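You operate a simulated robot arm through the tools that you are given. There is no shell and no other tool.

You run a simulated two-armed robot. Do the job below in one go: nothing can be reset, and whatever is moved stays where it is left.

Task
Start the black laptop and put Opening video on the projector.
Fine: open its lid and press On; mark the cue with the arrow keys, press Go, select In 2 on the switcher; start no other cue; the grey laptop keeps playing; all plugs stay.

Only the result counts: the job must be done as asked and must still hold three seconds after the hand-in. Knocking over, shifting, dropping, spilling or breaking anything else fails it. Lids that push on must go on centred and level and be pressed home; caps that screw on are set level and turned clockwise until they are tight.

Robot
Two 7-joint arms with fingered hands on one trunk that stands fixed in place. Base frame: the origin is at the foot of the trunk, x ahead of it, y to its left, z up; the work surface is at about z = 750. Readings come in mm, degrees, newtons and seconds.
The left shoulder is at [21, 269, 1147], the right one opposite. Each reaches about 1298 mm from its shoulder. Payload 5 kg a hand.
The tool frame of a hand sits at the grasp point between the pads (the TCP): z along the fingers, y along the line on which they close. The tips reach 42 mm beyond it. The gripper opens to 208 mm; its body begins 119 mm behind the TCP. The gripper is a hand of 4 fingers: y runs from the thumb to the fingers, the wrist lies at [0, 0, -317] in the tool frame, and closing takes about 1.5 s.
Orientation is that of the tool frame in the base frame, as [roll, pitch, yaw] about the fixed x, y, z axes, in that order (R = Rz(yaw) Ry(pitch) Rx(roll)). With the fingers straight down and closing along the base's y, the tool's x points along the base's -x, its y along +y and its z along -z.

Tools
- The arms move only by the tool nudge_tool. It takes "left_motion", "right_motion" or both (then of equal length, played together; a hand with none holds still); each is text: rows parted by semicolons, each of 7 numbers parted by spaces: the shift along the tool's x, y, z in cm, then the turn, a rotation vector about the tool's x, y, z in degrees, then the opening in per cent of the stroke, from 0 (shut) to 100 (fully open). In form: x y z wx wy wz hand; .... A call has 1 to 20 rows; each row is the pose to reach, as a shift and turn from the pose commanded when the call began, along the tool's axes at that moment. A row lasts 0.2 s, in which the tool goes at most 50 mm and 8.6 degrees; a call with a longer step from one row to the next is refused whole, and so is a gripper value outside its range. A pose out of reach is approached as far as the arm can. The call stops where the force on the tool passes 40 N (or 10 N more than at its start, if that is more) or the arm is blocked; 0.2 s more then pass. Each finger travels about 153 mm/s and halts on what it meets, pressing with about 33 N; the grip force reading is that of the motor and also rises with nothing between the fingers. The clock runs only during rows and for 0.2 s after the last one: add rows that repeat a pose to give the fingers time. The reply holds the time, the measured pose of the TCP, the force on the tool along the base axes, the opening and the grip force, in the units named above and with some noise, with the torque about the TCP (base axes, N m) and any sound that the robot's microphone picked up.
- Cameras (640 x 400 px; columns grow to the right, rows downward): "scene" is now at [156.2, 28.7, 1412.8]; the picture's right is [0.34, -0.94, 0.00], its down [-0.53, -0.19, -0.82] and it looks along [0.78, 0.28, -0.57] (base axes); focal length 272 px, centre (320, 200). "left" rides on the left gripper at [-94, 1, -146] in its tool frame; the picture's right is [-0.01, -1.00, 0.00], its down [0.84, -0.01, -0.54] and it looks along [0.54, -0.01, 0.84] (tool axes); focal length 280 px, centre (320, 200). "right" rides on the right gripper at [93, 1, -146] in its tool frame; the picture's right is [-0.01, 1.00, 0.00], its down [-0.84, -0.01, -0.54] and it looks along [-0.54, -0.01, 0.84] (tool axes); focal length 280 px, centre (320, 200).
- snapshot(camera): a new picture of that camera. No time passes.
- slide_trunk(by): moves the trunk up (or, below 0, down) by that many mm; the arms and the scene camera ride with it, the base frame stays. It gives what a move gives, with no picture.
- grasp_type(shape, hand): the hand has 4 fingers and takes this shape, open, in about a second: jaw (thumb against the fingers, like two jaws); tri (thumb and two fingers); tip (a fingertip pinch); poke (one finger out to press); point (the index stretched); flat (the hand flat); cup (the hand cupped); fist (a fist). The gripper value then closes the fingers along that shape, each until it touches; the sizes above hold for jaw. It gives what a move gives, with no picture.
- pan_tilt(pan, tilt): turns the head with the scene camera to pan (to the left, within 80 degrees either way) and tilt (down, from -29 to 69), counted from straight ahead of the robot (the tilt from the chest, where the trunk bows). It gives what a move gives.
- measure_at(camera, pixels): for up to 12 pixels [column, row] of the newest picture of that camera ("zoom" is the newest enlarged one), the place [x, y, z] in the base frame of the surface seen there, good to about 2 mm. No time passes.
- zoom(camera, box): a new picture of the part [left, top, right, bottom] of that camera's present view, enlarged. No time passes.
- finish_job(): hands the job in; it is judged then, once.

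Leave the grippers open and the arms clear of the work at the hand-in unless told otherwise.

The tools are called after "Emit:" as name(argument=value, ...) on one line, values as JSON. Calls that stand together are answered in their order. nudge_tool: Moves the arms, as the interface text tells. Its arguments: {"type":"object","properties":{"left_motion":{"type":"string"},"right_motion":{"type":"string"}},"required":[]} The other tools are called the same way: slide_trunk (by) moves the trunk up or down; grasp_type (shape, hand) gives the hand a shape; pan_tilt (pan, tilt) turns the head that bears the scene camera; snapshot (camera) takes a picture; measure_at (camera, pixels) gives the place of the surface under pixels of a picture; zoom (camera, box) takes an enlarged picture of a part of a camera's view; finish_job () hands the job in.

At the start:

```text
t: 0.0
left_eef_pos: [405.5, 234.4, 1235.1]
left_tool_rot: [-179.9, -0.1, -169.9]
left_force: [-0.1, 0.8, -0.1]
left_torque: [0.0, -0.03, 0.0]
left_grip_width: 207.8
left_finger_force: 0.0
left_shape: jaw
right_eef_pos: [648.8, -186.1, 1187.5]
right_tool_rot: [-180.0, 0.0, -170.0]
right_force: [0.4, 0.2, 0.7]
right_torque: [-0.01, 0.0, 0.01]
right_grip_width: 208.0
right_finger_force: 0.0
right_shape: jaw
trunk travel left (down, up): [-525.0, 96.0]
head pan, tilt (commanded): [19.9, 34.5]
```

scene: 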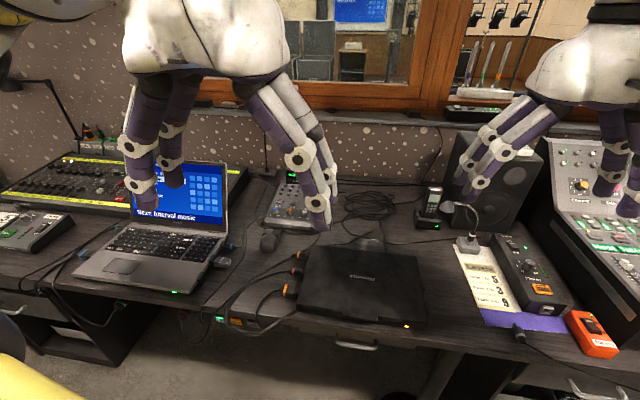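
right: 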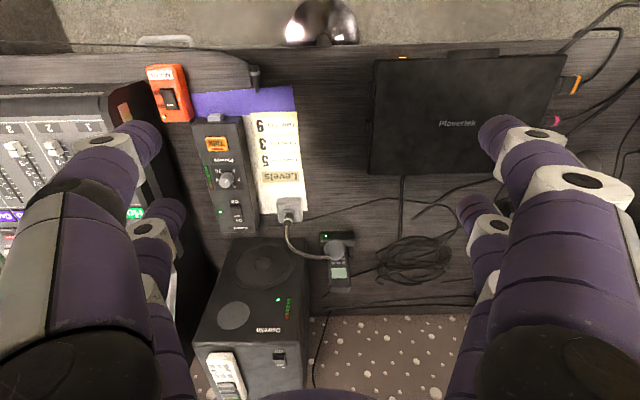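
left: 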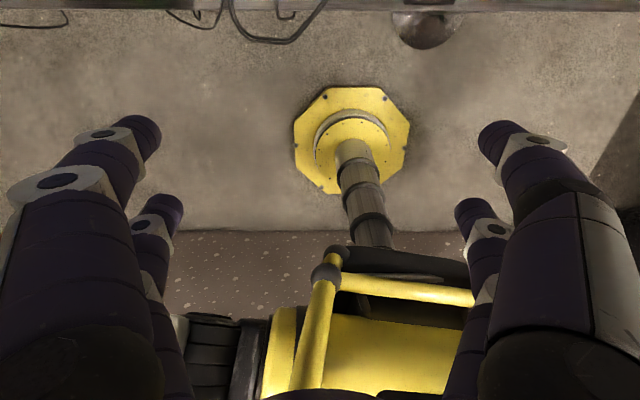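

I see the black laptop, closed, around (362,285) in the scene picture, the grey laptop playing at left, a small device at (295,205), possibly the switcher. I'll zoom in on several parts to get to know them.

Emit:
zoom(camera="scene", box=[230, 160, 450, 340])

Emit:
zoom(camera="scene", box=[440, 180, 640, 380])

Emit:
zoom(camera="scene", box=[60, 150, 260, 310])

Emit:
zoom(camera="right", box=[340, 30, 640, 220])

```text
2.22 times, centred on (340, 250) of scene
```

zoom: 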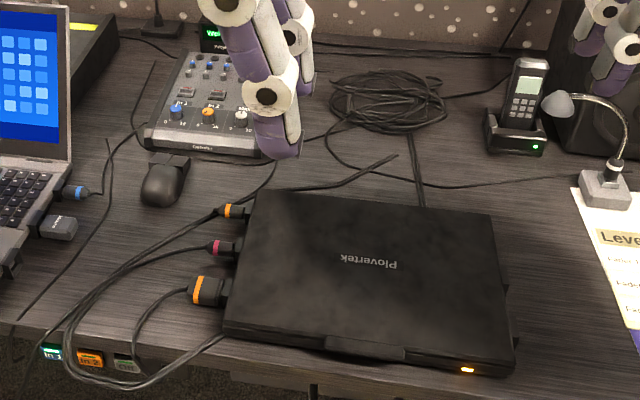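

```text
2.00 times, centred on (540, 280) of scene
```

zoom: 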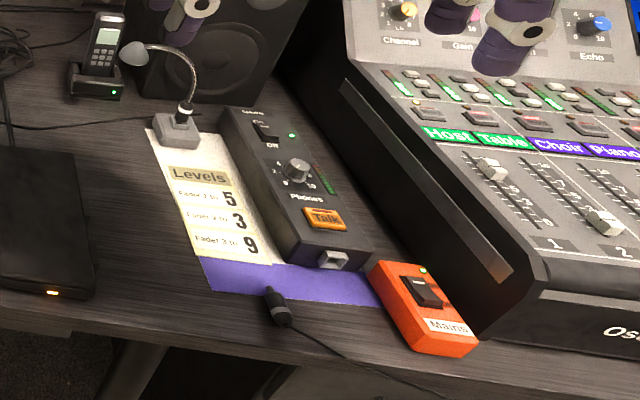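

```text
2.50 times, centred on (160, 230) of scene
```

zoom: 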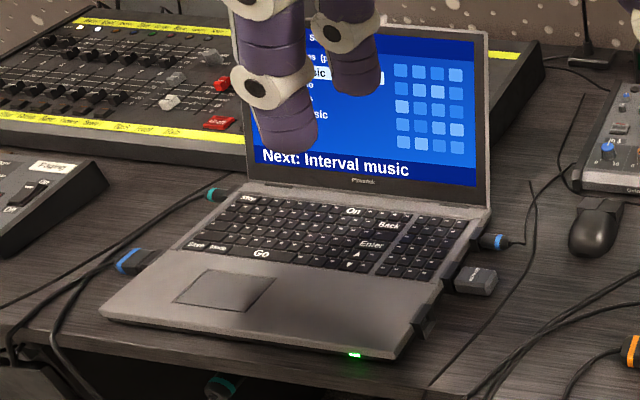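

```text
2.11 times, centred on (490, 125) of right
```

zoom: 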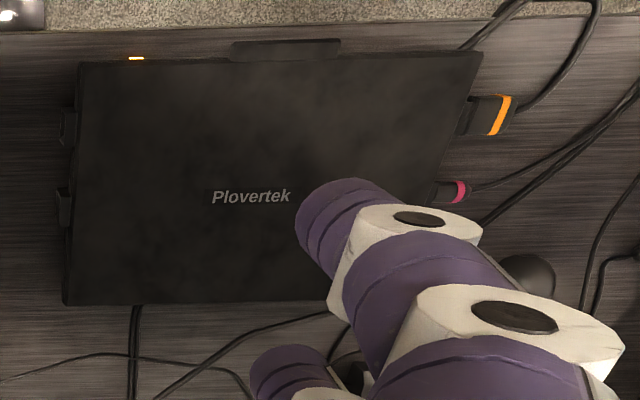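

The black laptop has a front lip at about zoom (375,347), orange plugs on its left side, and under the desk edge I see lit buttons "In 1" (green) and "In 2" (orange). I'll look more closely and measure.

Emit:
zoom(camera="scene", box=[190, 290, 290, 352])

Emit:
measure_at(camera="scene", pixels=[[310, 248], [417, 258], [300, 309], [424, 324], [343, 315], [375, 320], [360, 318], [406, 326], [360, 280], [330, 360], [440, 350], [270, 300]])

```text
6.40 times, centred on (240, 321) of scene
```

zoom: 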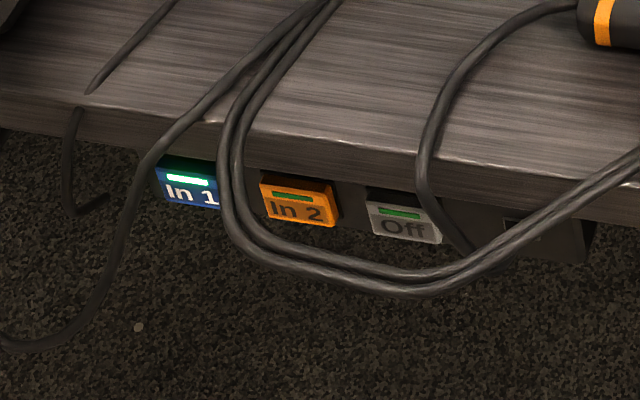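

```text
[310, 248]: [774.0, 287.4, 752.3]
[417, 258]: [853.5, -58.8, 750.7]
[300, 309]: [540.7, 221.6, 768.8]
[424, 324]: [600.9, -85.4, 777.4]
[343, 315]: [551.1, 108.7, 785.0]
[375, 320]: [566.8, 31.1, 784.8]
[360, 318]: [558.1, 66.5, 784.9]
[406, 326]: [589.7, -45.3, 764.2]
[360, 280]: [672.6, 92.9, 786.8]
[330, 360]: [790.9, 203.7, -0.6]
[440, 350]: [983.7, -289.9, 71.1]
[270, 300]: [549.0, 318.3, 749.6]
```

The switcher is mounted under the desk front edge: In 1 (lit green bar), In 2 and Off, with cables hanging in front. I'll measure its buttons and the cables.

Emit:
measure_at(camera="zoom", pixels=[[185, 195], [190, 180], [295, 205], [320, 195], [330, 215], [295, 190], [285, 215], [400, 230], [250, 235], [232, 190], [270, 255], [300, 160]])

Emit:
pan_tilt(pan=20, tilt=60)

Emit:
snapshot(camera="scene")

```text
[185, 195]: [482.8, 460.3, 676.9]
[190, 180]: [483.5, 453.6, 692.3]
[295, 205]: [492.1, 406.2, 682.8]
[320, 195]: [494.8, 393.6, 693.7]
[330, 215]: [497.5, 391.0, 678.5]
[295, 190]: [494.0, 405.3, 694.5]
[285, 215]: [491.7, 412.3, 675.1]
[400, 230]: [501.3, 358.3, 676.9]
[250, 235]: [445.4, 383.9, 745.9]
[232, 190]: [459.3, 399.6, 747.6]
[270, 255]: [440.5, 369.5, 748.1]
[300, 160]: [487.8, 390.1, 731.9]
```

```text
t: 0.9
left_eef_pos: [403.8, 236.2, 1234.1]
left_tool_rot: [-180.0, -0.1, -169.8]
left_force: [-0.1, 0.1, 0.2]
left_torque: [-0.01, 0.0, -0.02]
left_grip_width: 208.0
left_finger_force: 0.0
left_shape: jaw
right_eef_pos: [647.8, -186.0, 1187.8]
right_tool_rot: [180.0, 0.1, -170.2]
right_force: [0.2, 0.9, 0.7]
right_torque: [-0.02, 0.01, 0.0]
right_grip_width: 207.7
right_finger_force: 0.2
right_shape: jaw
trunk travel left (down, up): [-525.0, 96.0]
head pan, tilt (commanded): [20.0, 60.0]
```

```text
taken
```

scene: 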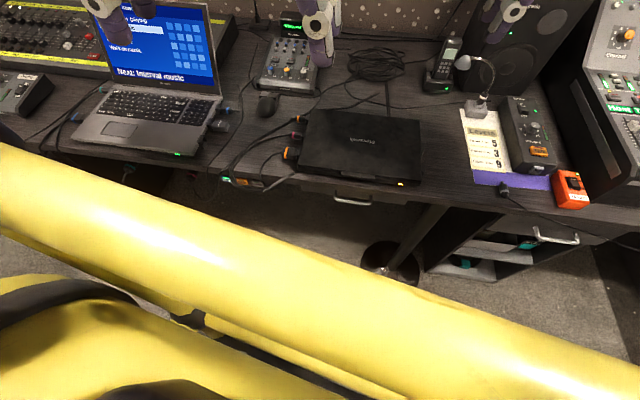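

The cables loop out at desk height (z≈747) in front of the desk edge (x≈488), while In 2 sits at about [493, 405, 685], facing the robot. Now I'll zoom on the black laptop and the grey one to see lip and key layout.

Emit:
zoom(camera="scene", box=[270, 90, 446, 200])

Emit:
zoom(camera="scene", box=[60, 20, 252, 140])

Emit:
zoom(camera="scene", box=[200, 150, 300, 212])

```text
3.64 times, centred on (358, 145) of scene
```

zoom: 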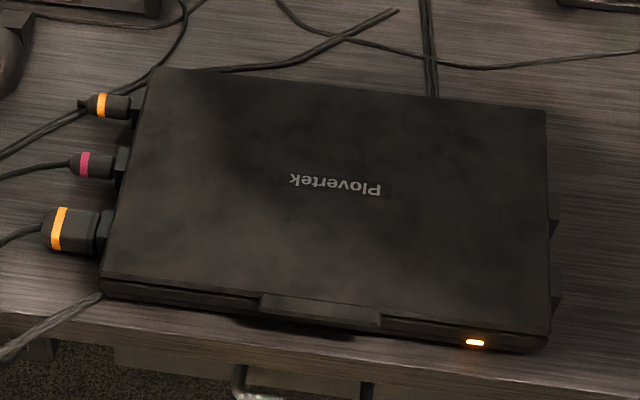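

```text
3.33 times, centred on (156, 80) of scene
```

zoom: 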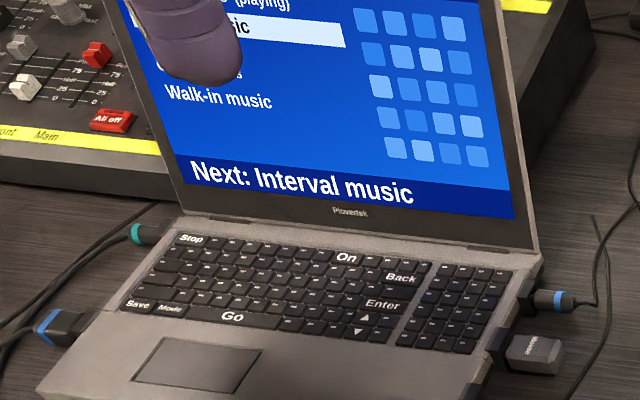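

```text
6.40 times, centred on (250, 181) of scene
```

zoom: 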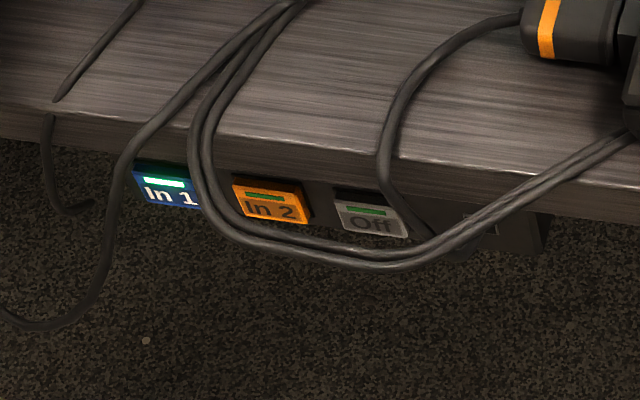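

The black lid has a protruding lip in the middle of its front edge (zoom 262–380, row 310). I take a fresh zoom of the laptop and measure corners and lip.

Emit:
zoom(camera="scene", box=[270, 90, 446, 200])

Emit:
measure_at(camera="zoom", pixels=[[160, 75], [543, 115], [105, 280], [548, 335], [265, 297], [378, 310], [265, 310], [378, 325], [320, 303], [320, 318], [320, 290], [475, 342]])

Emit:
measure_at(camera="zoom", pixels=[[200, 300], [200, 310], [200, 320], [440, 335], [560, 230], [558, 290], [60, 230], [100, 230], [90, 165], [115, 105], [320, 335], [420, 318]])

```text
3.64 times, centred on (358, 145) of scene
```

zoom: 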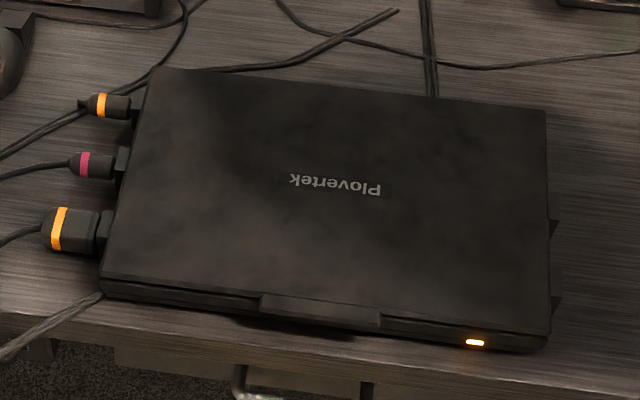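

```text
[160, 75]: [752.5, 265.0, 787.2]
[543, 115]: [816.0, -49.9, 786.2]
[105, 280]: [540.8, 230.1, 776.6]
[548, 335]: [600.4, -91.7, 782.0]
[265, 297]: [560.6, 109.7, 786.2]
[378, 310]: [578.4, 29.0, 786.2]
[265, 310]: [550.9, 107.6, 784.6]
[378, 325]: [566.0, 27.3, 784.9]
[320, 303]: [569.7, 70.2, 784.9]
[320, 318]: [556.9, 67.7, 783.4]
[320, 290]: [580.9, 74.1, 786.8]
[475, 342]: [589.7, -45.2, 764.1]
```

```text
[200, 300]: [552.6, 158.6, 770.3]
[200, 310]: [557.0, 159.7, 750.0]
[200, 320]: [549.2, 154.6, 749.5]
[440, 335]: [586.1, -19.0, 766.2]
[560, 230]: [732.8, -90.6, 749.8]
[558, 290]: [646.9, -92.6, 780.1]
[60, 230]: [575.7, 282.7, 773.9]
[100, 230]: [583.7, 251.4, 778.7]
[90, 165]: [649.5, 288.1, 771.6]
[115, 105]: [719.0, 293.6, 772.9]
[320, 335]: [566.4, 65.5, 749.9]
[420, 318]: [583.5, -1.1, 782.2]
```

The laptop is turned about 10.5°; lip spans about y 28–108, front at x≈552, z≈785, just above the desk edge. Next I set the right hand to the "poke" shape up high in free air, to learn where its fingertip is.

Emit:
grasp_type(shape="poke", hand="right")

Emit:
snapshot(camera="right")

Emit:
pan_tilt(pan=0, tilt=35)

Emit:
snapshot(camera="scene")

```text
t: 1.8
left_eef_pos: [404.2, 236.5, 1233.8]
left_tool_rot: [-179.9, 0.0, -169.9]
left_force: [0.4, 0.9, 0.0]
left_torque: [0.0, 0.0, 0.0]
left_grip_width: 207.6
left_finger_force: 0.0
left_shape: jaw
right_eef_pos: [648.4, -186.4, 1187.1]
right_tool_rot: [180.0, 0.0, -170.0]
right_force: [-0.4, 0.3, -0.1]
right_torque: [-0.01, -0.02, 0.0]
right_grip_width: 0.1
right_finger_force: 0.0
right_shape: poke
trunk travel left (down, up): [-525.0, 96.0]
head pan, tilt (commanded): [20.0, 60.0]
```

```text
taken
```

right: 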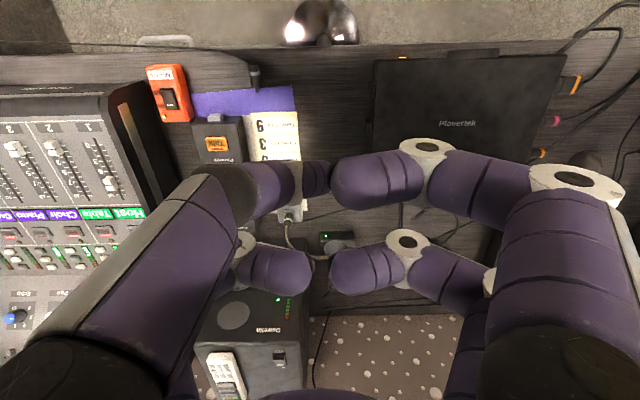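

```text
t: 2.7
left_eef_pos: [404.9, 234.7, 1236.3]
left_tool_rot: [179.9, 0.0, -169.8]
left_force: [-0.4, 0.6, -0.2]
left_torque: [-0.01, -0.01, 0.03]
left_grip_width: 208.0
left_finger_force: 0.2
left_shape: jaw
right_eef_pos: [649.3, -187.0, 1188.3]
right_tool_rot: [179.9, 0.0, -170.1]
right_force: [0.3, 0.1, -0.3]
right_torque: [-0.01, 0.02, -0.01]
right_grip_width: 0.0
right_finger_force: 0.1
right_shape: poke
trunk travel left (down, up): [-525.0, 96.0]
head pan, tilt (commanded): [0.0, 35.0]
```

```text
taken
```

scene: 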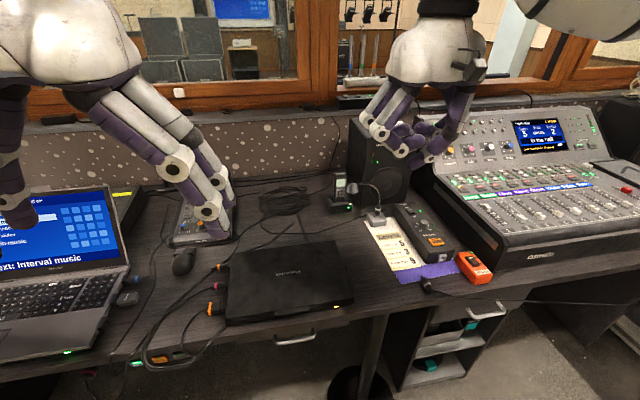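

The right hand has curled up; I zoom on it in the scene picture at (420,100) to see which finger sticks out.

Emit:
zoom(camera="scene", box=[340, 20, 500, 190])

Emit:
zoom(camera="right", box=[160, 100, 560, 350])

```text
2.35 times, centred on (420, 105) of scene
```

zoom: 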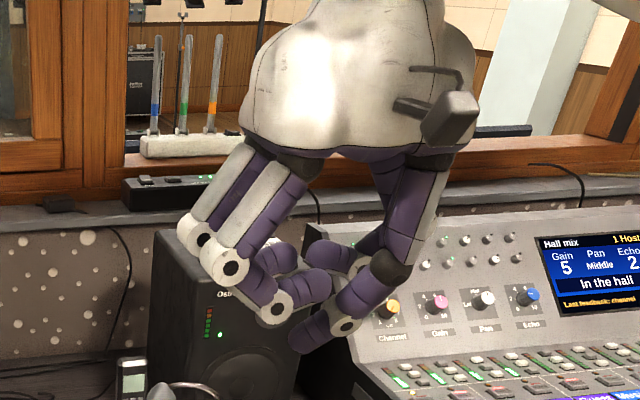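

```text
1.60 times, centred on (360, 225) of right
```

zoom: 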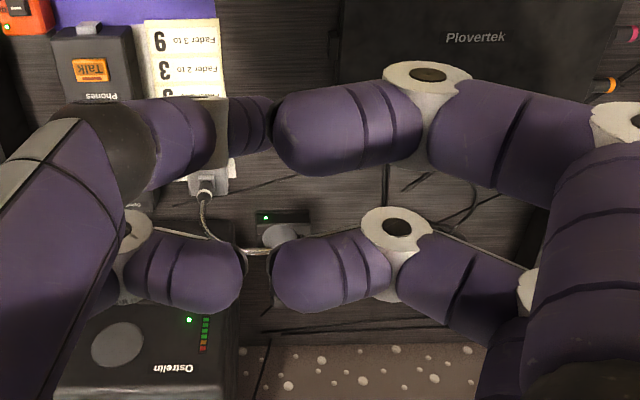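

In "poke" one finger's thin tip ends near zoom (310,345), pointing inward. I measure the tip and then compare with the "point" shape.

Emit:
zoom(camera="scene", box=[380, 80, 476, 170])

Emit:
measure_at(camera="right", pixels=[[325, 180], [315, 170], [328, 165], [318, 190], [300, 180], [270, 190]])

Emit:
grasp_type(shape="point", hand="right")

Emit:
zoom(camera="scene", box=[340, 20, 500, 190])

Emit:
snapshot(camera="right")

```text
4.44 times, centred on (428, 125) of scene
```

zoom: 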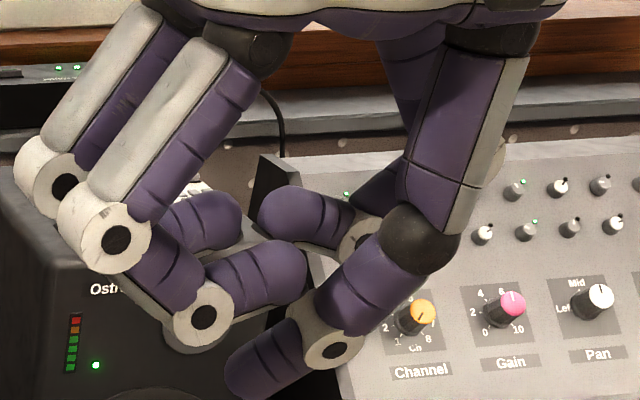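

```text
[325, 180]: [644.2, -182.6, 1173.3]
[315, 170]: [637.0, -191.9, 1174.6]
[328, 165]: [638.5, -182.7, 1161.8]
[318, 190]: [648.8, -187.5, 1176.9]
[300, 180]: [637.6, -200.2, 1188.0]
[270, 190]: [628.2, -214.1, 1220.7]
```

```text
t: 3.6
left_eef_pos: [405.1, 235.3, 1235.7]
left_tool_rot: [-180.0, 0.0, -169.9]
left_force: [-0.2, 0.2, 0.8]
left_torque: [-0.03, -0.01, 0.02]
left_grip_width: 207.6
left_finger_force: 0.0
left_shape: jaw
right_eef_pos: [648.4, -186.2, 1186.5]
right_tool_rot: [180.0, 0.0, -170.1]
right_force: [-0.5, 0.6, -0.1]
right_torque: [0.0, -0.03, 0.0]
right_grip_width: 201.5
right_finger_force: 0.1
right_shape: point
trunk travel left (down, up): [-525.0, 96.0]
head pan, tilt (commanded): [0.0, 35.0]
```

```text
2.35 times, centred on (420, 105) of scene
```

zoom: 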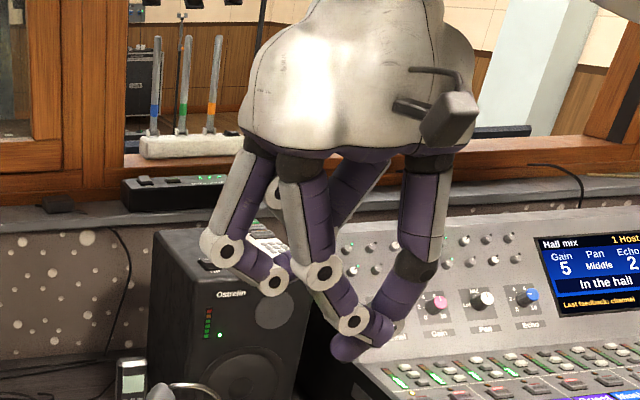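

```text
taken
```

right: 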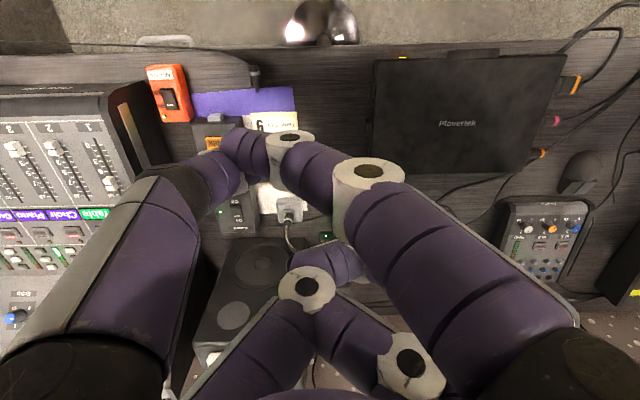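

The picture might be in mid-motion, so I let a little time pass (holding still, hand value 100) and look again at the "point" shape.

Emit:
nudge_tool(right_motion="0 0 0 0 0 0 100; 0 0 0 0 0 0 100; 0 0 0 0 0 0 100; 0 0 0 0 0 0 100; 0 0 0 0 0 0 100")

Emit:
zoom(camera="scene", box=[340, 20, 500, 190])

Emit:
snapshot(camera="right")

```text
t: 4.8
left_eef_pos: [403.5, 235.4, 1233.9]
left_tool_rot: [-179.9, -0.1, -169.8]
left_force: [0.2, -0.8, 0.2]
left_torque: [0.01, -0.03, -0.04]
left_grip_width: 207.9
left_finger_force: 0.2
left_shape: jaw
right_eef_pos: [648.8, -187.3, 1187.3]
right_tool_rot: [180.0, 0.0, -170.1]
right_force: [0.2, -0.7, -0.6]
right_torque: [-0.01, -0.01, -0.01]
right_grip_width: 201.5
right_finger_force: 0.1
right_shape: point
trunk travel left (down, up): [-525.0, 96.0]
head pan, tilt (commanded): [0.0, 35.0]
```

```text
2.35 times, centred on (420, 105) of scene
```

zoom: 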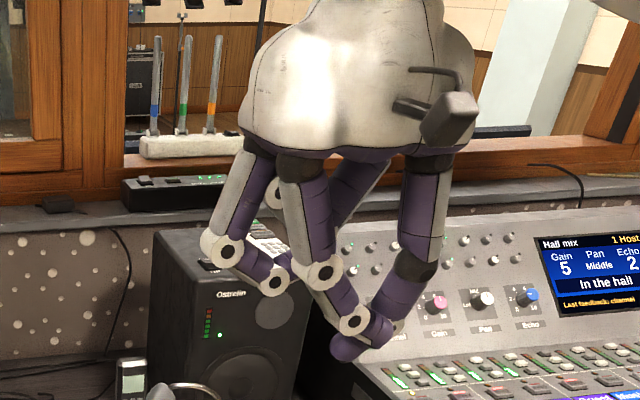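

```text
taken
```

right: 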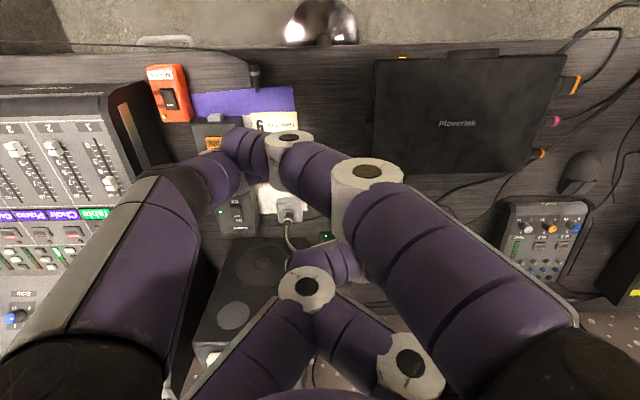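

"Point" has the index bent inward with its tip near zoom (340,350). I'll check the "tip" shape too, opened and then shut, to find the finest pressing tip.

Emit:
grasp_type(shape="tip", hand="right")

Emit:
zoom(camera="scene", box=[340, 20, 500, 190])

Emit:
nudge_tool(right_motion="0 0 0 0 0 0 0; 0 0 0 0 0 0 0; 0 0 0 0 0 0 0; 0 0 0 0 0 0 0; 0 0 0 0 0 0 0; 0 0 0 0 0 0 0; 0 0 0 0 0 0 0; 0 0 0 0 0 0 0")

Emit:
zoom(camera="scene", box=[340, 20, 500, 190])

Emit:
snapshot(camera="right")

```text
t: 5.7
left_eef_pos: [404.3, 235.6, 1235.0]
left_tool_rot: [-179.9, 0.0, -169.9]
left_force: [1.0, -0.1, 0.5]
left_torque: [-0.04, 0.01, 0.0]
left_grip_width: 208.0
left_finger_force: 0.1
left_shape: jaw
right_eef_pos: [649.1, -186.2, 1186.8]
right_tool_rot: [180.0, 0.0, -170.2]
right_force: [0.3, -0.5, 0.4]
right_torque: [0.01, -0.02, 0.01]
right_grip_width: 208.3
right_finger_force: 0.1
right_shape: tip
trunk travel left (down, up): [-525.0, 96.0]
head pan, tilt (commanded): [0.0, 35.0]
```

```text
2.35 times, centred on (420, 105) of scene
```

zoom: 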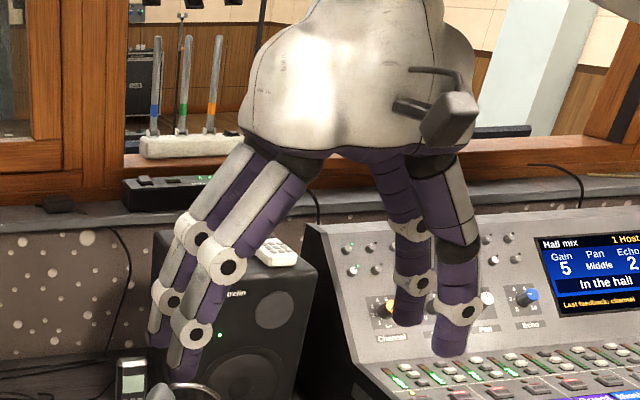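

```text
t: 7.5
left_eef_pos: [404.1, 233.9, 1233.8]
left_tool_rot: [-179.9, 0.0, -169.9]
left_force: [-0.1, 0.2, 0.1]
left_torque: [0.02, -0.02, -0.01]
left_grip_width: 207.8
left_finger_force: 0.0
left_shape: jaw
right_eef_pos: [648.7, -186.7, 1186.7]
right_tool_rot: [-179.9, 0.0, -170.0]
right_force: [0.2, -0.4, 0.0]
right_torque: [-0.01, 0.01, 0.02]
right_grip_width: 0.0
right_finger_force: 33.2
right_shape: tip
trunk travel left (down, up): [-525.0, 96.0]
head pan, tilt (commanded): [0.0, 35.0]
```

```text
2.35 times, centred on (420, 105) of scene
```

zoom: 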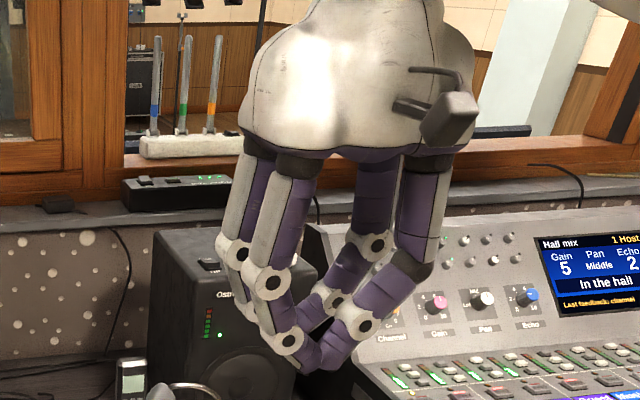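

```text
taken
```

right: 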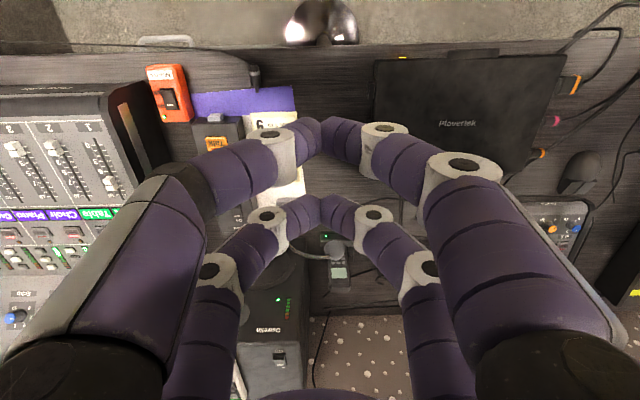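

"Tip" brings two finger pairs together, so it gives two blunt ends. I go back to "poke" and test what the hand value does there (100, then 0).

Emit:
grasp_type(shape="poke", hand="right")

Emit:
nudge_tool(right_motion="0 0 0 0 0 0 100; 0 0 0 0 0 0 100; 0 0 0 0 0 0 100; 0 0 0 0 0 0 100; 0 0 0 0 0 0 100; 0 0 0 0 0 0 100; 0 0 0 0 0 0 100; 0 0 0 0 0 0 100")

Emit:
zoom(camera="scene", box=[340, 20, 500, 190])

Emit:
nudge_tool(right_motion="0 0 0 0 0 0 0; 0 0 0 0 0 0 0; 0 0 0 0 0 0 0; 0 0 0 0 0 0 0; 0 0 0 0 0 0 0; 0 0 0 0 0 0 0; 0 0 0 0 0 0 0; 0 0 0 0 0 0 0")

Emit:
zoom(camera="scene", box=[340, 20, 500, 190])

Emit:
snapshot(camera="right")

```text
t: 8.4
left_eef_pos: [403.5, 234.2, 1235.2]
left_tool_rot: [180.0, 0.0, -169.9]
left_force: [0.2, -0.6, 0.1]
left_torque: [-0.01, -0.01, 0.0]
left_grip_width: 207.9
left_finger_force: 0.0
left_shape: jaw
right_eef_pos: [648.7, -186.7, 1187.7]
right_tool_rot: [-180.0, 0.0, -170.1]
right_force: [0.1, 0.1, -0.8]
right_torque: [-0.03, -0.01, 0.01]
right_grip_width: 0.1
right_finger_force: 0.2
right_shape: poke
trunk travel left (down, up): [-525.0, 96.0]
head pan, tilt (commanded): [0.0, 35.0]
```

```text
t: 10.2
left_eef_pos: [404.4, 236.1, 1234.4]
left_tool_rot: [-179.9, 0.0, -169.8]
left_force: [-0.6, -0.1, 0.4]
left_torque: [0.03, -0.01, 0.0]
left_grip_width: 207.8
left_finger_force: 0.1
left_shape: jaw
right_eef_pos: [648.5, -185.5, 1188.0]
right_tool_rot: [180.0, 0.0, -170.1]
right_force: [0.0, 0.8, 0.2]
right_torque: [0.02, -0.02, 0.0]
right_grip_width: 0.2
right_finger_force: 0.1
right_shape: poke
trunk travel left (down, up): [-525.0, 96.0]
head pan, tilt (commanded): [0.0, 35.0]
```

```text
2.35 times, centred on (420, 105) of scene
```

zoom: 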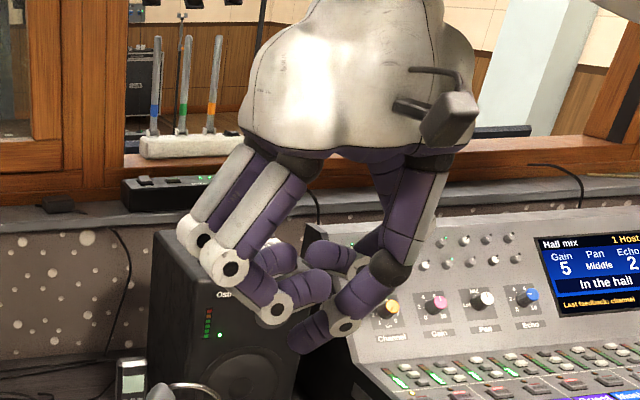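

```text
t: 12.0
left_eef_pos: [404.2, 235.1, 1234.2]
left_tool_rot: [-179.9, 0.0, -170.0]
left_force: [-0.3, -0.1, 0.6]
left_torque: [-0.03, 0.0, -0.03]
left_grip_width: 207.9
left_finger_force: 0.1
left_shape: jaw
right_eef_pos: [649.7, -186.2, 1186.9]
right_tool_rot: [180.0, 0.1, -170.1]
right_force: [0.4, -0.5, -0.3]
right_torque: [0.0, -0.03, 0.01]
right_grip_width: 0.2
right_finger_force: 0.1
right_shape: poke
trunk travel left (down, up): [-525.0, 96.0]
head pan, tilt (commanded): [0.0, 35.0]
```

```text
2.35 times, centred on (420, 105) of scene
```

zoom: 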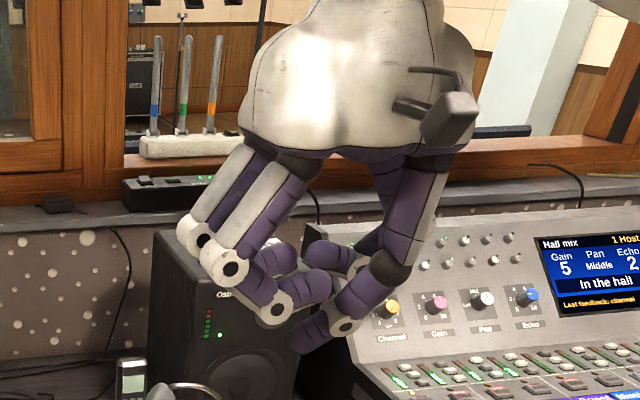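

```text
taken
```

right: 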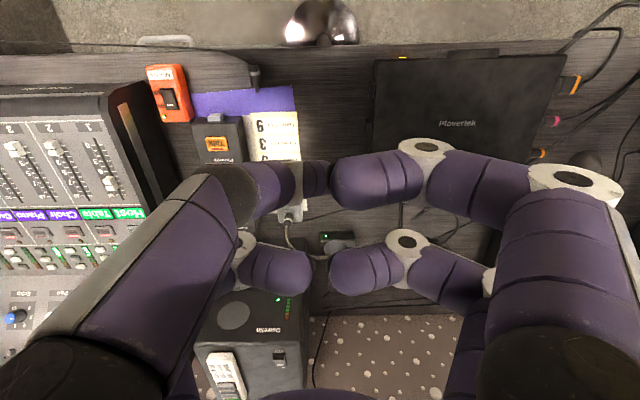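

Poke keeps one fixed shape. I measure its finger's tip and last joint in the present zoom picture.

Emit:
zoom(camera="scene", box=[390, 130, 454, 170])

Emit:
measure_at(camera="scene", pixels=[[411, 165], [412, 160], [413, 167], [415, 163], [420, 160], [426, 157], [435, 152], [408, 163], [410, 168]])

Emit:
measure_at(camera="right", pixels=[[326, 178], [328, 165], [320, 165], [310, 163], [310, 195], [318, 195], [329, 190], [300, 165]])

```text
10.00 times, centred on (422, 150) of scene
```

zoom: 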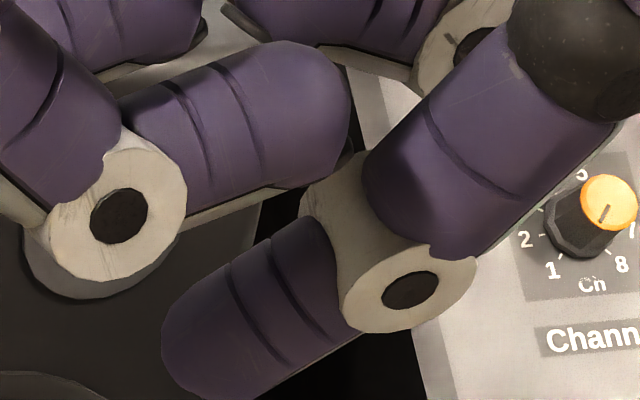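

```text
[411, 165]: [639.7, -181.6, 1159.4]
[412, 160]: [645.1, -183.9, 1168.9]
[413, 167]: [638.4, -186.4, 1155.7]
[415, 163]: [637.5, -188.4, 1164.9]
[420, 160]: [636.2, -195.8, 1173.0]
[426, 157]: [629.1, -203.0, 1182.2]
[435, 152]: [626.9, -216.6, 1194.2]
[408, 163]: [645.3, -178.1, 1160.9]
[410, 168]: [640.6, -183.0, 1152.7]
```

```text
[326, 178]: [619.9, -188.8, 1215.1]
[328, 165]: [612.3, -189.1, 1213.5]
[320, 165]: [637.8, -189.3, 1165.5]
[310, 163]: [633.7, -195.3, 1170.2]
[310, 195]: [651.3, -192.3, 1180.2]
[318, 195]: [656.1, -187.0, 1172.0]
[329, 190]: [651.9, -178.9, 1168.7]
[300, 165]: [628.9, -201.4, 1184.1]
```

The poke fingertip lies practically on the tool axis about 40 mm beyond the TCP, round, ~22 mm thick – good for keys. First the lid: I'll use the jaw shape with fingers pointing forward under the lip. I first move the left hand 18 cm to the left, out of the way and out of the view, and set the right hand to jaw.

Emit:
nudge_tool(left_motion="0 3 0 0 0 0 100; 0 7 0 0 0 0 100; 0 11 0 0 0 0 100; 0 15 0 0 0 0 100; 0 18 0 0 0 0 100; 0 18 0 0 0 0 100")

Emit:
grasp_type(shape="jaw", hand="right")

Emit:
nudge_tool(right_motion="0 0 0 0 0 0 40; 0 0 0 0 0 0 40; 0 0 0 0 0 0 40; 0 0 0 0 0 0 40; 0 0 0 0 0 0 40; 0 0 0 0 0 0 40")

Emit:
snapshot(camera="scene")

Emit:
snapshot(camera="right")

```text
t: 13.4
left_eef_pos: [371.2, 409.3, 1233.6]
left_tool_rot: [180.0, 0.1, -170.0]
left_force: [0.3, 0.3, 0.7]
left_torque: [0.08, 0.0, -0.01]
left_grip_width: 207.9
left_finger_force: 0.1
left_shape: jaw
right_eef_pos: [648.0, -187.6, 1186.2]
right_tool_rot: [-179.9, -0.1, -170.1]
right_force: [-0.1, -1.4, 0.4]
right_torque: [0.06, -0.03, 0.02]
right_grip_width: 0.0
right_finger_force: 0.0
right_shape: poke
trunk travel left (down, up): [-525.0, 96.0]
head pan, tilt (commanded): [0.0, 35.0]
```

```text
t: 14.3
left_eef_pos: [370.6, 410.5, 1234.5]
left_tool_rot: [-179.9, -0.1, -169.9]
left_force: [0.3, 0.2, 0.1]
left_torque: [-0.02, -0.03, 0.01]
left_grip_width: 207.9
left_finger_force: 0.0
left_shape: jaw
right_eef_pos: [648.8, -187.0, 1186.6]
right_tool_rot: [180.0, 0.0, -170.1]
right_force: [0.7, -0.5, -0.2]
right_torque: [0.0, -0.02, -0.01]
right_grip_width: 207.9
right_finger_force: 0.1
right_shape: jaw
trunk travel left (down, up): [-525.0, 96.0]
head pan, tilt (commanded): [0.0, 35.0]
```

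```text
t: 15.7
left_eef_pos: [371.5, 410.8, 1234.0]
left_tool_rot: [-179.9, 0.0, -169.9]
left_force: [0.3, 0.3, -0.5]
left_torque: [0.02, 0.03, -0.04]
left_grip_width: 207.9
left_finger_force: 0.1
left_shape: jaw
right_eef_pos: [648.5, -187.0, 1188.1]
right_tool_rot: [-180.0, -0.1, -170.2]
right_force: [-0.3, 0.0, -0.1]
right_torque: [0.04, -0.01, 0.01]
right_grip_width: 83.9
right_finger_force: 0.0
right_shape: jaw
trunk travel left (down, up): [-525.0, 96.0]
head pan, tilt (commanded): [0.0, 35.0]
```

```text
taken
```

scene: 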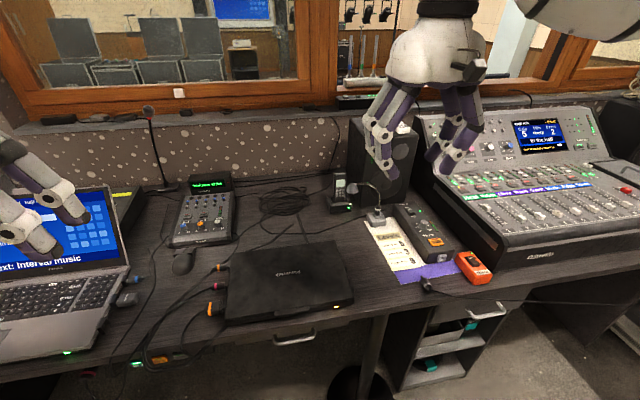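

```text
taken
```

right: 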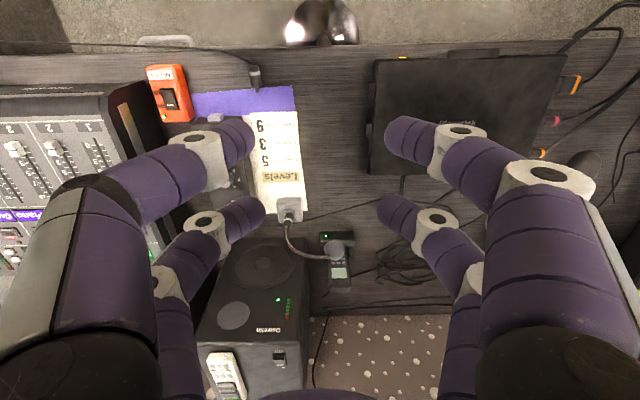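

Now the view is clear. I measure the four fingertips in the right picture (near ones around (240,140) and (400,135), far ones around (250,215) and (392,210)) to know their spacing.

Emit:
measure_at(camera="right", pixels=[[235, 140], [243, 135], [405, 135], [397, 130], [250, 213], [258, 212], [395, 212], [387, 210], [215, 150], [430, 145]])

Emit:
measure_at(camera="scene", pixels=[[391, 173], [385, 165], [387, 155], [431, 165], [437, 160], [443, 158], [445, 173], [440, 173]])

Emit:
zoom(camera="scene", box=[350, 80, 500, 190])

```text
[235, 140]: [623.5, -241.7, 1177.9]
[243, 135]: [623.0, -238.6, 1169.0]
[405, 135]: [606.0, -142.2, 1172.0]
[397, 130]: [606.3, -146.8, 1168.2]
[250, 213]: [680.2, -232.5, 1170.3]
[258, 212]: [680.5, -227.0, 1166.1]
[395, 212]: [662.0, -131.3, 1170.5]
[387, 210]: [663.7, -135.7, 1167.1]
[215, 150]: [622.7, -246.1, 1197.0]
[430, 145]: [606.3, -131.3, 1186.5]
```

```text
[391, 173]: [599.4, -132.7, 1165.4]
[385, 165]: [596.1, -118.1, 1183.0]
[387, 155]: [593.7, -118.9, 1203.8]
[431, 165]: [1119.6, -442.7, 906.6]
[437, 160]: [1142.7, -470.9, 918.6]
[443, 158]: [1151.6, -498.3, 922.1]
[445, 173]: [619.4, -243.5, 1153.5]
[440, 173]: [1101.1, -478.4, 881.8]
```

```text
3.64 times, centred on (425, 135) of scene
```

zoom: 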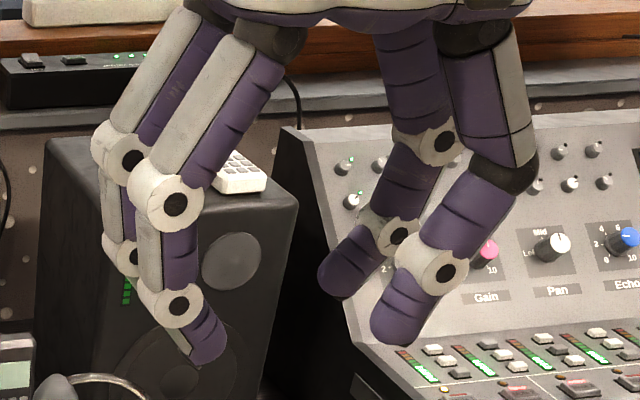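

Fingertip pairs are about 57 mm apart along tool x, ±28 mm from the axis. I now swing the right hand to point forward (20° down) in front of the lip, still ~90 mm above the desk, narrowing the fingers to 15 %.

Emit:
nudge_tool(right_motion="0.97 2.66 3.01 0 -7 0 30; 1.94 5.32 6.02 0 -14 0 15; 2.91 7.98 9.03 0 -21 0 15; 3.88 10.64 12.04 0 -28 0 15; 4.85 13.3 15.05 0 -35 0 15; 5.82 15.96 18.06 0 -42 0 15; 6.79 18.62 21.07 0 -49 0 15; 7.76 21.28 24.08 0 -56 0 15; 8.73 23.94 27.09 0 -63 0 15; 9.7 26.6 30.1 0 -70 0 15; 9.7 26.6 30.1 0 -70 0 15; 9.7 26.6 30.1 0 -70 0 15")

Emit:
snapshot(camera="scene")

Emit:
snapshot(camera="right")

```text
t: 18.3
left_eef_pos: [370.8, 410.7, 1233.7]
left_tool_rot: [179.9, 0.0, -170.0]
left_force: [0.6, -0.4, 1.3]
left_torque: [0.02, -0.02, 0.0]
left_grip_width: 207.9
left_finger_force: 0.0
left_shape: jaw
right_eef_pos: [570.3, 34.3, 983.0]
right_tool_rot: [-176.2, 62.4, -163.8]
right_force: [-0.2, -0.9, 0.1]
right_torque: [-0.02, -0.03, 0.01]
right_grip_width: 31.4
right_finger_force: 0.1
right_shape: jaw
right hand out of reach, approached as far as the arm can: row 6, 7, 8, 9, 10, 11, 12
trunk travel left (down, up): [-525.0, 96.0]
head pan, tilt (commanded): [0.0, 35.0]
```

```text
taken
```

scene: 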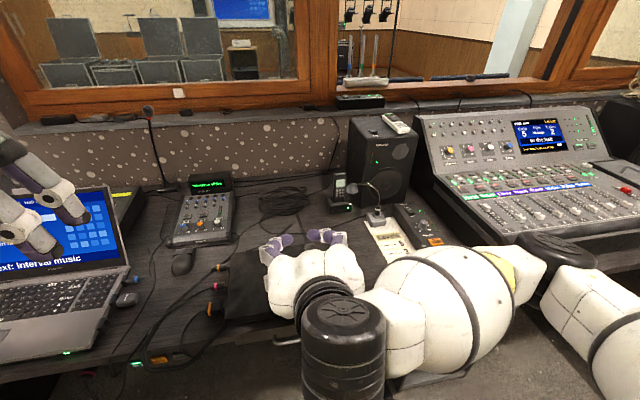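

```text
taken
```

right: 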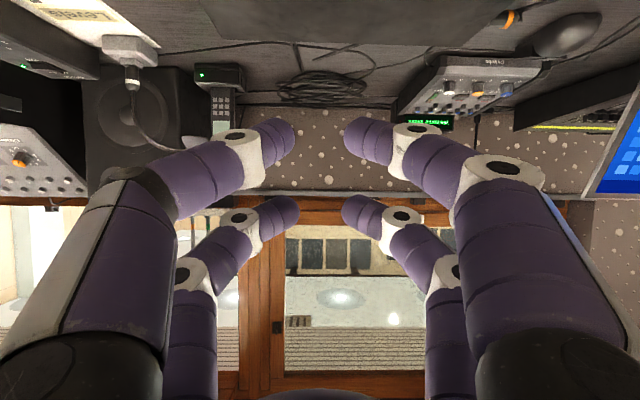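

The arm can't fold that far: it stopped at [570, 34, 983] with 62° pitch. Raising the trunk gives the shoulder more distance from the work, so I slide it up by 95 mm and then check the pose with a zero move.

Emit:
slide_trunk(by=95)

Emit:
nudge_tool(right_motion="0 0 0 0 0 0 15; 0 0 0 0 0 0 15")

```text
t: 19.6
left_eef_pos: [372.0, 413.4, 1330.7]
left_tool_rot: [-179.9, -0.1, -169.9]
left_force: [0.3, 0.5, -0.6]
left_torque: [-0.04, 0.05, -0.02]
left_grip_width: 208.2
left_finger_force: 0.1
left_shape: jaw
right_eef_pos: [576.7, 32.1, 1077.3]
right_tool_rot: [-176.2, 62.3, -163.8]
right_force: [-0.1, -0.1, -0.4]
right_torque: [0.01, -0.01, -0.03]
right_grip_width: 31.4
right_finger_force: 0.1
right_shape: jaw
trunk travel left (down, up): [-620.0, 1.0]
head pan, tilt (commanded): [0.0, 35.0]
```

```text
t: 20.2
left_eef_pos: [372.7, 412.3, 1329.7]
left_tool_rot: [-180.0, 0.0, -169.9]
left_force: [0.2, 0.9, -0.9]
left_torque: [0.01, -0.02, 0.01]
left_grip_width: 207.9
left_finger_force: 0.0
left_shape: jaw
right_eef_pos: [577.1, 32.7, 1079.1]
right_tool_rot: [-176.2, 62.5, -163.8]
right_force: [-0.5, 0.8, -0.1]
right_torque: [0.0, 0.02, 0.01]
right_grip_width: 31.1
right_finger_force: 0.1
right_shape: jaw
trunk travel left (down, up): [-620.0, 1.0]
head pan, tilt (commanded): [0.0, 35.0]
```

The command origin is now the reached pose, with the fingers pointing forward, 27° down. That orientation already suits; I just move straight down/back to just before and above the lip (TCP ≈ [512, 60, 839]).

Emit:
nudge_tool(right_motion="3.97 0.8 0.98 0 0 0 15; 7.94 1.6 1.97 0 0 0 15; 11.9 2.4 2.95 0 0 0 15; 15.9 3.2 3.93 0 0 0 15; 19.8 4.0 4.9 0 0 0 15; 23.8 4.8 5.9 0 0 0 15; 23.8 4.8 5.9 0 0 0 15")

Emit:
snapshot(camera="scene")

Emit:
snapshot(camera="right")

```text
t: 21.8
left_eef_pos: [372.2, 412.3, 1329.0]
left_tool_rot: [-180.0, 0.0, -169.8]
left_force: [-1.1, -0.4, -0.4]
left_torque: [0.02, -0.03, 0.01]
left_grip_width: 207.7
left_finger_force: 0.1
left_shape: jaw
right_eef_pos: [577.3, 62.6, 949.4]
right_tool_rot: [-173.3, 53.7, -158.5]
right_force: [-1.4, 0.3, 0.0]
right_torque: [-0.03, 0.04, 0.04]
right_grip_width: 31.4
right_finger_force: 0.0
right_shape: jaw
right hand out of reach, approached as far as the arm can: row 1, 2, 3, 4, 5, 6, 7
trunk travel left (down, up): [-620.0, 1.0]
head pan, tilt (commanded): [0.0, 35.0]
```

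```text
taken
```

scene: 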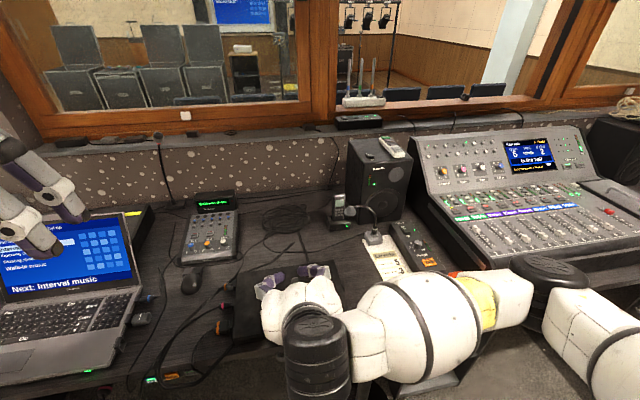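

```text
taken
```

right: 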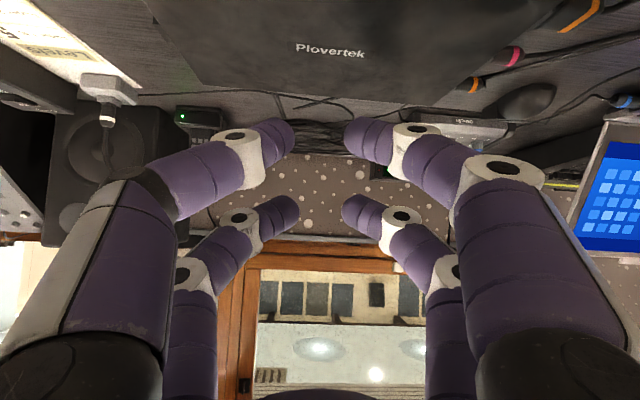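

It again stopped short ([577, 63, 949]): looks like the wrist bend is the limit, since the forearm comes in from the right. I measure elbow and forearm to understand the arm's stance.

Emit:
measure_at(camera="scene", pixels=[[315, 345], [350, 345], [410, 320], [470, 290], [510, 290], [550, 275], [580, 310], [620, 320], [300, 300], [275, 285], [320, 275]])

Emit:
pan_tilt(pan=-25, tilt=50)

Emit:
snapshot(camera="scene")

```text
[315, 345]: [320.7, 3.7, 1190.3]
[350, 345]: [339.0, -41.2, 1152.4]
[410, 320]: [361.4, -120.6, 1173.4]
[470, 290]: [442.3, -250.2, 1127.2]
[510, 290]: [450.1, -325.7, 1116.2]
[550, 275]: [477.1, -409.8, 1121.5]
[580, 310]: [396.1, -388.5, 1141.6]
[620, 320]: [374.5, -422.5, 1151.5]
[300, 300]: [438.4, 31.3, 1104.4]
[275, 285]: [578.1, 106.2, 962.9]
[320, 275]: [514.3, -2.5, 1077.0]
```

```text
t: 22.7
left_eef_pos: [373.0, 413.2, 1330.0]
left_tool_rot: [-179.9, 0.0, -170.0]
left_force: [0.5, 0.3, -0.4]
left_torque: [0.01, 0.08, 0.03]
left_grip_width: 208.3
left_finger_force: 0.1
left_shape: jaw
right_eef_pos: [579.0, 62.1, 948.6]
right_tool_rot: [-173.3, 53.7, -158.5]
right_force: [0.6, -0.3, 0.3]
right_torque: [0.03, 0.05, -0.01]
right_grip_width: 31.3
right_finger_force: 0.1
right_shape: jaw
trunk travel left (down, up): [-620.0, 1.0]
head pan, tilt (commanded): [-25.0, 50.0]
```

```text
taken
```

scene: 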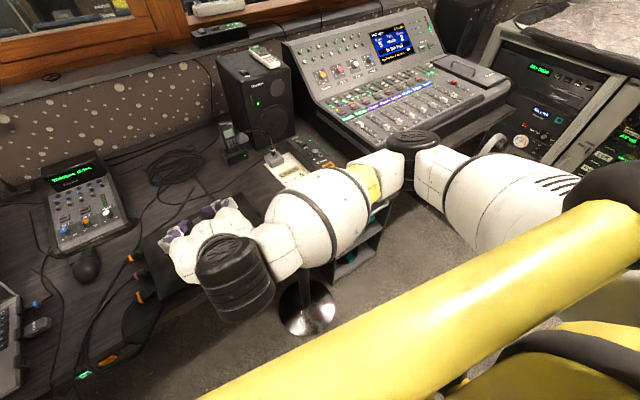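

The elbow sits forward-right at about [470, −430, 1080] and the wrist is bent ~98°, its limit. So I'll point the hand left-forward instead (about 40° to the laptop's depth, 18° down), which bends the wrist less, and go just in front of the lip at fingertip height z≈800.

Emit:
nudge_tool(right_motion="1.92 0.44 0.06 -4.6 -2.7 -1.8 15; 3.84 0.89 0.13 -9.3 -5.3 -3.5 15; 5.76 1.33 0.19 -13.9 -8.0 -5.3 15; 7.67 1.77 0.26 -18.6 -10.7 -7.0 15; 9.59 2.21 0.32 -23.2 -13.4 -8.8 15; 11.5 2.66 0.39 -27.9 -16.0 -10.5 15; 13.43 3.1 0.45 -32.5 -18.7 -12.3 15; 13.43 3.1 0.45 -32.5 -18.7 -12.3 15")

Emit:
snapshot(camera="right")

Emit:
snapshot(camera="scene")

```text
t: 24.4
left_eef_pos: [371.8, 416.0, 1328.4]
left_tool_rot: [-179.9, -0.1, -169.8]
left_force: [0.8, 0.6, -1.6]
left_torque: [-0.11, 0.06, 0.01]
left_grip_width: 207.8
left_finger_force: 0.1
left_shape: jaw
right_eef_pos: [566.4, 97.0, 1025.5]
right_tool_rot: [-166.5, 64.4, -118.0]
right_force: [-1.9, 1.5, 1.0]
right_torque: [-0.29, 0.02, -0.36]
right_grip_width: 31.1
right_finger_force: 0.0
right_shape: jaw
right hand out of reach, approached as far as the arm can: row 1, 2, 3, 4, 5, 6, 7
trunk travel left (down, up): [-620.0, 1.0]
head pan, tilt (commanded): [-25.0, 50.0]
stopped in row 8 (right hand): the force on the tool passed its limit at 55 N (the readings are from after the stop); the commanded pose is now the measured one
```

```text
taken
```

right: 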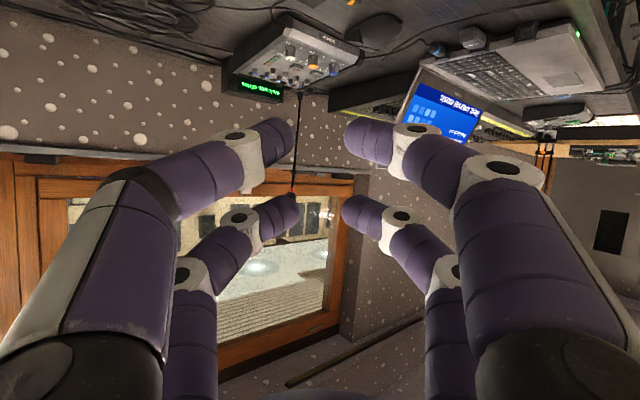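

```text
taken
```

scene: 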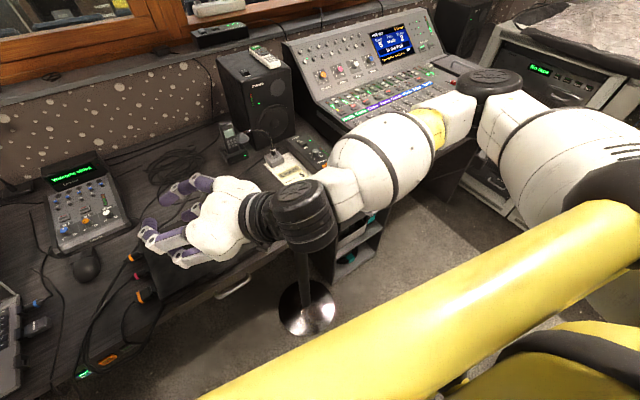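

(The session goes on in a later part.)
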